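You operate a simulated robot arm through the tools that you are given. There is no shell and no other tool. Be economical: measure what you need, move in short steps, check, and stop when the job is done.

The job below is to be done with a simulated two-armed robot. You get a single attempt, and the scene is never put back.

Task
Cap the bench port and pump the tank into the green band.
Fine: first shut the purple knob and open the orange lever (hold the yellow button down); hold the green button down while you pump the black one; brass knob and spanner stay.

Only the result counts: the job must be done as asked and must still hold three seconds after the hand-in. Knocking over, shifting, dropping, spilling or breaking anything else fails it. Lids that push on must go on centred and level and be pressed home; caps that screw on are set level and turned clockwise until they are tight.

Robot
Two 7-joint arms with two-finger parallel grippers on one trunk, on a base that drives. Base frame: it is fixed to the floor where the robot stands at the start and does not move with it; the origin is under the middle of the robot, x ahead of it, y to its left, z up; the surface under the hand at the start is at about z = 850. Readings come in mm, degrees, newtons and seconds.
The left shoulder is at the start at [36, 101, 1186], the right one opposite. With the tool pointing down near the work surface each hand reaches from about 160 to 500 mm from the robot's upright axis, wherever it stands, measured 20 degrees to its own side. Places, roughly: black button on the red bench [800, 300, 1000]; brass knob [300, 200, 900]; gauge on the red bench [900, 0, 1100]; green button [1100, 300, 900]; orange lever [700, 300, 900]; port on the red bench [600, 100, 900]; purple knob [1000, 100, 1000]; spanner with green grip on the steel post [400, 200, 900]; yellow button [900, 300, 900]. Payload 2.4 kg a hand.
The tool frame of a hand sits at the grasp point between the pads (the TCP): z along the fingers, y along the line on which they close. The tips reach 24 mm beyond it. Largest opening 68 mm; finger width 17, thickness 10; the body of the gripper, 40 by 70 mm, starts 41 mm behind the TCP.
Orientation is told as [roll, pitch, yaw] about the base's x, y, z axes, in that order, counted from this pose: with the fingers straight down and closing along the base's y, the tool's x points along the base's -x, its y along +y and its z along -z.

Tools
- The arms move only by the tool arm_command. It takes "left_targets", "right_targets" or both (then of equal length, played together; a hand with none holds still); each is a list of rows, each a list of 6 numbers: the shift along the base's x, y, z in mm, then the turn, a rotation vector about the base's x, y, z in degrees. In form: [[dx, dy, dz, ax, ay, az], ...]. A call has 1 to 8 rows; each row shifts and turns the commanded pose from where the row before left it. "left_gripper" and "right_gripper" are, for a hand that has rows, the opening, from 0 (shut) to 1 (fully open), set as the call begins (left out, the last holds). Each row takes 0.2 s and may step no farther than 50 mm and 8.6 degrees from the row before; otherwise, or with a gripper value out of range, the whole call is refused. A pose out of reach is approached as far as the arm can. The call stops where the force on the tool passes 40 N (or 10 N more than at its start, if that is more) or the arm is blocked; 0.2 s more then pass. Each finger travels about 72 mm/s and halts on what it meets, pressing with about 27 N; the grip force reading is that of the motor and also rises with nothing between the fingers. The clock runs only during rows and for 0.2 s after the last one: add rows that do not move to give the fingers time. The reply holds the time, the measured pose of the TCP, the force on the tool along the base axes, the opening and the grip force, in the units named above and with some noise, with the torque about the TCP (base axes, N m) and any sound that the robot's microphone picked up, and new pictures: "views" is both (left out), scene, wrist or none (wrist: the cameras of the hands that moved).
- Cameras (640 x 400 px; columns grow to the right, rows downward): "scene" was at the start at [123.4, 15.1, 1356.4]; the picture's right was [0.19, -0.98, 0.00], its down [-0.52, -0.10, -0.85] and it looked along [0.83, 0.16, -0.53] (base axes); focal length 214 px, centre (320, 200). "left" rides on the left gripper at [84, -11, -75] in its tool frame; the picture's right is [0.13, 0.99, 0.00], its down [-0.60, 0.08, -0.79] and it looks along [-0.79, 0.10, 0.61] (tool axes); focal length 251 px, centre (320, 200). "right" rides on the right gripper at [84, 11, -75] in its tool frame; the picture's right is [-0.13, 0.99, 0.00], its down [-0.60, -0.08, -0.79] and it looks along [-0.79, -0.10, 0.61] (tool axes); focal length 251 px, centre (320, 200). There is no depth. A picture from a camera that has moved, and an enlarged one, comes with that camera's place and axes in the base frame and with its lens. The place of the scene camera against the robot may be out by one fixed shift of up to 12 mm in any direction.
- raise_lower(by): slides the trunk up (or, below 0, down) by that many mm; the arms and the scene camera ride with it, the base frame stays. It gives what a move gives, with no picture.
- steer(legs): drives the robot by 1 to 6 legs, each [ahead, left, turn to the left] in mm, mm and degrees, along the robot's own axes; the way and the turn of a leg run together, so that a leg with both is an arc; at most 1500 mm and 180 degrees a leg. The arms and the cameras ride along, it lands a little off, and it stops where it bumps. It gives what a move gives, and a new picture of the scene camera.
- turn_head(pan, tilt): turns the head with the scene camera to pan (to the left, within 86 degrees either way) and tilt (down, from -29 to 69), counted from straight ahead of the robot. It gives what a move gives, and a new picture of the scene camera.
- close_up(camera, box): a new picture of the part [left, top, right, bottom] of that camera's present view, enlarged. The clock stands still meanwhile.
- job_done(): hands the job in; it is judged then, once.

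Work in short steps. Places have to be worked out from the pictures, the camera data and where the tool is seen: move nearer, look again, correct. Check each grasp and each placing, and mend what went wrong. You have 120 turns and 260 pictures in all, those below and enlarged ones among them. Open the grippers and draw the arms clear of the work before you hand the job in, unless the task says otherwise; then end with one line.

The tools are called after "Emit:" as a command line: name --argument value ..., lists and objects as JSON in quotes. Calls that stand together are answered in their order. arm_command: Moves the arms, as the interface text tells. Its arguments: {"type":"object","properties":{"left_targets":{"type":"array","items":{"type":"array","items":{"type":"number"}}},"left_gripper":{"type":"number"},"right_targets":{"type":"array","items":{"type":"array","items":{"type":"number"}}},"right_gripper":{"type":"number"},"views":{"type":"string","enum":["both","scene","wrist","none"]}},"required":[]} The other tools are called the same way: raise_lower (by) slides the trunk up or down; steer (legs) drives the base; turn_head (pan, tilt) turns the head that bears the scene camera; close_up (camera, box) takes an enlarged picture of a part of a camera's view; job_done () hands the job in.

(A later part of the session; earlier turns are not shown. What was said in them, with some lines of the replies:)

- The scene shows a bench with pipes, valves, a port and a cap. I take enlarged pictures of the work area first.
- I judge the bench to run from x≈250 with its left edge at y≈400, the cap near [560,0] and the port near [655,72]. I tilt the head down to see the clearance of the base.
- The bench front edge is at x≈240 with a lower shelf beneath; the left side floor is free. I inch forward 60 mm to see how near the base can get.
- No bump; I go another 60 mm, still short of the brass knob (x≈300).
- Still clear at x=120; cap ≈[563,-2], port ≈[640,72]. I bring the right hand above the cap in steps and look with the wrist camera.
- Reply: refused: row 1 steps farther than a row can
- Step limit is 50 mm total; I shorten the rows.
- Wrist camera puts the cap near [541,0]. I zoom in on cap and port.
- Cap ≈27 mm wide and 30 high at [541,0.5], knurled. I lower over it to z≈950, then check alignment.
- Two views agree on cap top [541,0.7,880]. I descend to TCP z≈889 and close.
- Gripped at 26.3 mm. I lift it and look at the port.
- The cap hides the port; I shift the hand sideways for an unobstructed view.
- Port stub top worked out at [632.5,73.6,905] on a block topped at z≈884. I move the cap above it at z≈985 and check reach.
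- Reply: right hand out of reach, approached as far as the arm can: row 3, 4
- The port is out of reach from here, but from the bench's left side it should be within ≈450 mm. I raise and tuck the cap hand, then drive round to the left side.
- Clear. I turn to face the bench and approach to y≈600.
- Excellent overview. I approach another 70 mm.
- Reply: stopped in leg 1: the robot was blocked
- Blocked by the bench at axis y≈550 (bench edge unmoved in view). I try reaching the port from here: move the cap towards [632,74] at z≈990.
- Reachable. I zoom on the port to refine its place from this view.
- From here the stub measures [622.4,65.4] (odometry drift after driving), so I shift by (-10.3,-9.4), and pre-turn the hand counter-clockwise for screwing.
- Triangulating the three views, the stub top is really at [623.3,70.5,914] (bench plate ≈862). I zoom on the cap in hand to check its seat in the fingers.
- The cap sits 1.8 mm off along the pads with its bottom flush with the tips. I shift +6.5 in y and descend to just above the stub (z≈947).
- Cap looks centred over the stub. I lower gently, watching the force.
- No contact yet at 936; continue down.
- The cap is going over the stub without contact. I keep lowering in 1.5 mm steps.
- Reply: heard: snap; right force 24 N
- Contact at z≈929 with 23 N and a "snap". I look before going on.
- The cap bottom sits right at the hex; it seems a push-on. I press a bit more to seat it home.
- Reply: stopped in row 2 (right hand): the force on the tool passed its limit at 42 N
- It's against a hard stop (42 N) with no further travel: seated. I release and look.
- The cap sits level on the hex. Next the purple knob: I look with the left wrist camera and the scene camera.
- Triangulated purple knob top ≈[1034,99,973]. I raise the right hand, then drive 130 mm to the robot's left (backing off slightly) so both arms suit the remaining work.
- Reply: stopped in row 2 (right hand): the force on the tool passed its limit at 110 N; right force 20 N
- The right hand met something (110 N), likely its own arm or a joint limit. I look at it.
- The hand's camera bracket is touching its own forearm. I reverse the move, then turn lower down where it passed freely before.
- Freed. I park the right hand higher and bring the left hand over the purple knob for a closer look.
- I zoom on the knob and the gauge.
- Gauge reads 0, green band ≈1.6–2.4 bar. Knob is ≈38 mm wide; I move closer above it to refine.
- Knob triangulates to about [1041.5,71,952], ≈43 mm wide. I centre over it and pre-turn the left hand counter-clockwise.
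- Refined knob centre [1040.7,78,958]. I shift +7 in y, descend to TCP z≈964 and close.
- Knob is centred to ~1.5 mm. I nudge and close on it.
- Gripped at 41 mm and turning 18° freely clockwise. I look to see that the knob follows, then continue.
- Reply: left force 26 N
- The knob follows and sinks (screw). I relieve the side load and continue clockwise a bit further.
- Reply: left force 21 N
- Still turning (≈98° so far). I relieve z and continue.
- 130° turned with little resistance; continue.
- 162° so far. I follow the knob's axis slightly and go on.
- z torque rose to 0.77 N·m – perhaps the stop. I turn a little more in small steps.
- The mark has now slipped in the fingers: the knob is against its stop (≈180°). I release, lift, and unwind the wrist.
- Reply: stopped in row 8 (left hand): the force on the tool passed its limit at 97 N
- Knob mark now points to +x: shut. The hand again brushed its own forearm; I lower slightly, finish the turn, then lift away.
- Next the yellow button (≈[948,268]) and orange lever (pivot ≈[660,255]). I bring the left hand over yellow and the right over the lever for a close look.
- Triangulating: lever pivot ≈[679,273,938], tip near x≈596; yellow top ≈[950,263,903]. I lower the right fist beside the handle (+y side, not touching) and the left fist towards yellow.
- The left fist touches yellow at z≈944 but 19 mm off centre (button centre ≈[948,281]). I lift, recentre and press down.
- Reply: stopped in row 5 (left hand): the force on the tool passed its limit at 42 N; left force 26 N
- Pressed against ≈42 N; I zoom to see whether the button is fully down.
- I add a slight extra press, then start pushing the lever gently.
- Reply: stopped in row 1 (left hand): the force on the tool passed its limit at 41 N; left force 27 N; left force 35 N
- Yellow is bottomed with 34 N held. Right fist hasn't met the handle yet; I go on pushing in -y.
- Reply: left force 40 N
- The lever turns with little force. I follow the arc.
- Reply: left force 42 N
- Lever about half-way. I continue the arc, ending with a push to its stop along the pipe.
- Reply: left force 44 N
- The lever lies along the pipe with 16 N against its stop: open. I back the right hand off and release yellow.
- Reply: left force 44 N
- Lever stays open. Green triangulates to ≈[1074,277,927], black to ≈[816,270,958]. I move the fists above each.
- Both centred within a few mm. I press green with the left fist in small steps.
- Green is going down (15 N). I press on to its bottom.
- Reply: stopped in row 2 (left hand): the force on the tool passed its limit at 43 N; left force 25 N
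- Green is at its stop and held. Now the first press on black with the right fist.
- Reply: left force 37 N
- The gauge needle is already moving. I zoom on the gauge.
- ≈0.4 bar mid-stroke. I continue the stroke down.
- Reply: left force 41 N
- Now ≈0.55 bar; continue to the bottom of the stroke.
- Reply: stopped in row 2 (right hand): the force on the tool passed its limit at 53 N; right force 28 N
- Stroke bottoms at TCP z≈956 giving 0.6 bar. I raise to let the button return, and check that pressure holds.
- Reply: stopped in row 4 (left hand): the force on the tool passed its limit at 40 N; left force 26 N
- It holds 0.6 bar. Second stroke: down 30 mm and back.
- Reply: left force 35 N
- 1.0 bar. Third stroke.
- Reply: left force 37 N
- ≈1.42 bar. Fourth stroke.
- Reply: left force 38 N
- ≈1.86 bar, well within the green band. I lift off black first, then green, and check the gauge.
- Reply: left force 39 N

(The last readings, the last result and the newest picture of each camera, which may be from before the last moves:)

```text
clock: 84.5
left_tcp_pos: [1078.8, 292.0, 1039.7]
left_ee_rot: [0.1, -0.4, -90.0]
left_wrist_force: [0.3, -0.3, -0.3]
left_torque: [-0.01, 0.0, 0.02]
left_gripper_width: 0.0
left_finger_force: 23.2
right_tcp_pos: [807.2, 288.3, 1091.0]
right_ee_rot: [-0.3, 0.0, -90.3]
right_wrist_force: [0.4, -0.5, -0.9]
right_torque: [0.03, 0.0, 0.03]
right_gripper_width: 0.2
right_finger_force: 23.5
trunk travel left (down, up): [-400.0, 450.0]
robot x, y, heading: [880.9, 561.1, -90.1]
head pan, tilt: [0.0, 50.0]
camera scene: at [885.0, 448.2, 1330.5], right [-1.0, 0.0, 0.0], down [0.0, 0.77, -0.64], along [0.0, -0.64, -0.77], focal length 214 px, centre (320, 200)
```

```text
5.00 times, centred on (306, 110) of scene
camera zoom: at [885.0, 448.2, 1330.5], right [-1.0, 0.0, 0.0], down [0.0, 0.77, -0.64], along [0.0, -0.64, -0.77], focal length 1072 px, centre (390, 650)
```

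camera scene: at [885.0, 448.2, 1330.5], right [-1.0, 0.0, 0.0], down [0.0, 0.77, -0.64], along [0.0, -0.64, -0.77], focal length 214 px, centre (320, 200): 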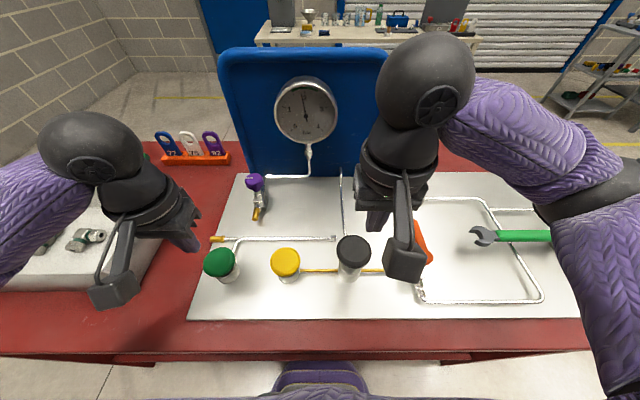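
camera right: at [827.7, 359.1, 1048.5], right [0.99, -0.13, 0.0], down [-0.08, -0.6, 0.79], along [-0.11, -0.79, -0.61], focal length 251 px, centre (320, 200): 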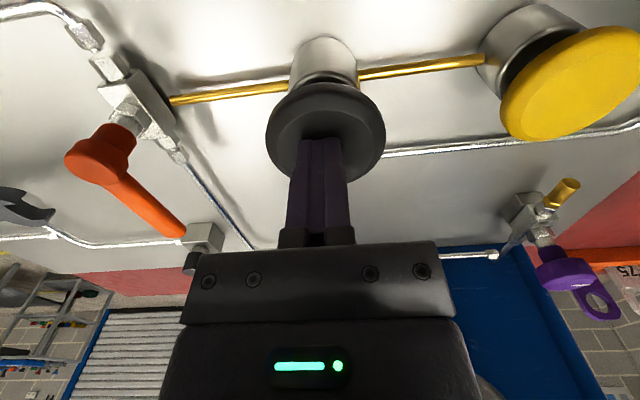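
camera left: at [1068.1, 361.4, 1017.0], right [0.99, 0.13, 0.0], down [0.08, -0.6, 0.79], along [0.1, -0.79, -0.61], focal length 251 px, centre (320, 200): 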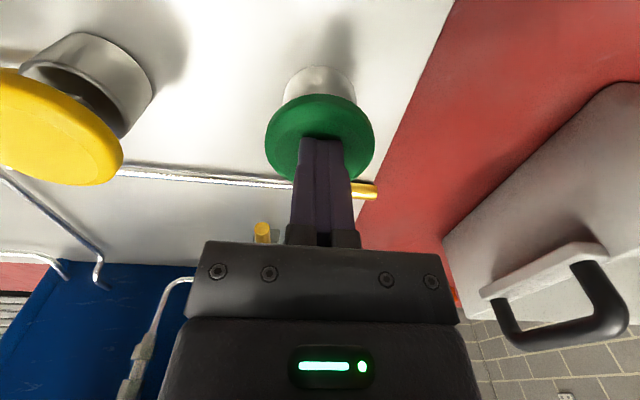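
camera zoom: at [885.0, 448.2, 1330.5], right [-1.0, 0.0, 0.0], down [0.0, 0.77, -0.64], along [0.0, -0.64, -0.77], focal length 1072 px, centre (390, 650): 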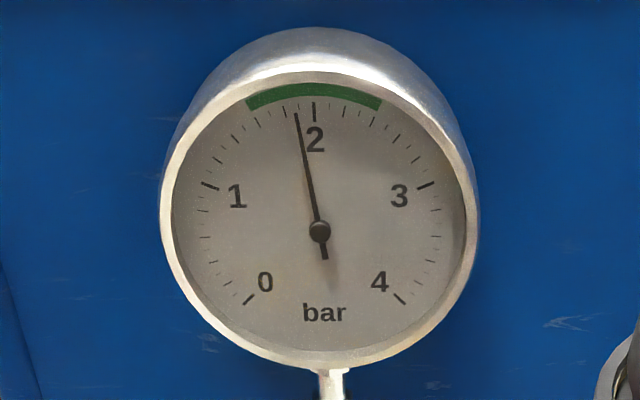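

Pressure holds. I open the grippers, draw both arms up clear, and check again after a few seconds.

Emit:
arm_command --right_targets '[[0, -5, 30, 0, 0, 0], [0, -5, 30, 0, 0, 0], [0, 0, 0, 0, 0, 0], [0, 0, 0, 0, 0, 0], [0, 0, 0, 0, 0, 0], [0, 0, 0, 0, 0, 0]]' --left_targets '[[8, -10, 40, 0, 0, 0], [8, -10, 40, 0, 0, 0], [8, -10, 40, 0, 0, 0], [0, 0, 0, 0, 0, 0], [0, 0, 0, 0, 0, 0], [0, 0, 0, 0, 0, 0]]' --left_gripper 1 --right_gripper 1 --views "none"

Emit:
steer --legs '[[-150, 0, 0]]'

Emit:
close_up --camera "scene" --box '[200, 60, 460, 230]'

```text
clock: 85.9
left_tcp_pos: [1103.4, 261.6, 1161.7]
left_ee_rot: [-0.1, -0.5, -89.8]
left_wrist_force: [0.8, -0.4, 0.6]
left_torque: [-0.02, 0.03, -0.01]
left_gripper_width: 67.9
left_finger_force: 0.2
right_tcp_pos: [807.0, 277.7, 1152.0]
right_ee_rot: [-0.2, 0.0, -90.2]
right_wrist_force: [-0.3, 0.1, 0.9]
right_torque: [-0.02, -0.01, 0.0]
right_gripper_width: 67.7
right_finger_force: 0.0
trunk travel left (down, up): [-400.0, 450.0]
robot x, y, heading: [882.4, 562.2, -90.2]
head pan, tilt: [0.0, 50.0]
```

```text
clock: 87.2
left_tcp_pos: [1103.8, 412.0, 1160.2]
left_ee_rot: [0.0, -0.5, -89.7]
left_wrist_force: [0.2, -0.7, -0.8]
left_torque: [0.01, 0.01, -0.01]
left_gripper_width: 68.0
left_finger_force: 0.0
right_tcp_pos: [807.3, 428.7, 1150.8]
right_ee_rot: [-0.2, -0.1, -90.2]
right_wrist_force: [-0.2, -0.4, -0.1]
right_torque: [-0.03, 0.0, 0.03]
right_gripper_width: 68.1
right_finger_force: 0.1
trunk travel left (down, up): [-400.0, 450.0]
robot x, y, heading: [884.0, 710.0, -90.0]
head pan, tilt: [0.0, 50.0]
camera scene: at [885.7, 598.4, 1330.6], right [-1.0, 0.0, 0.0], down [0.0, 0.77, -0.64], along [0.0, -0.64, -0.77], focal length 214 px, centre (320, 200)
```

scene: 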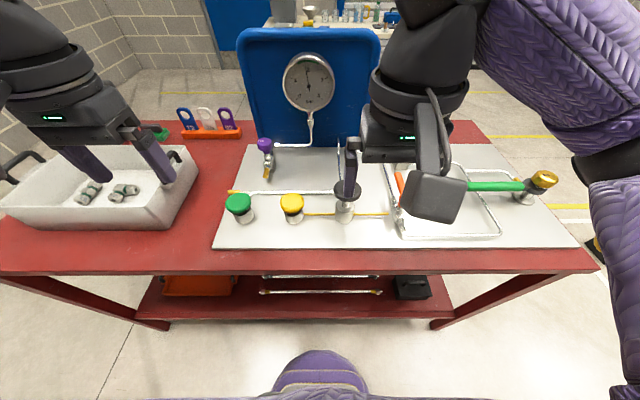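

```text
2.35 times, centred on (330, 145) of scene
camera zoom: at [885.7, 598.4, 1330.6], right [-1.0, 0.0, 0.0], down [0.0, 0.77, -0.64], along [0.0, -0.64, -0.77], focal length 505 px, centre (296, 329)
```

zoom: 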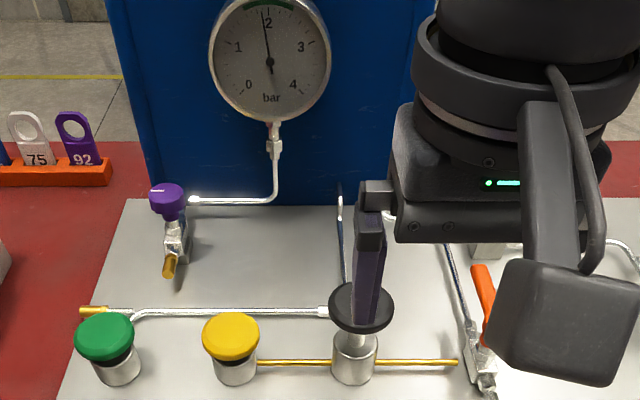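

The gauge still reads ≈1.87 bar in the green band after several seconds. The knob is shut, the lever open, the cap on and both hands are clear, so I hand in.

Emit:
job_done

```text
The job is handed in.
```

The bench port is capped and the tank is pumped to about 1.87 bar, inside the green band; it had held steady for about four seconds at my last look before hand-in. The purple knob is shut, the orange lever is open, and I did not touch the brass knob or spanner.
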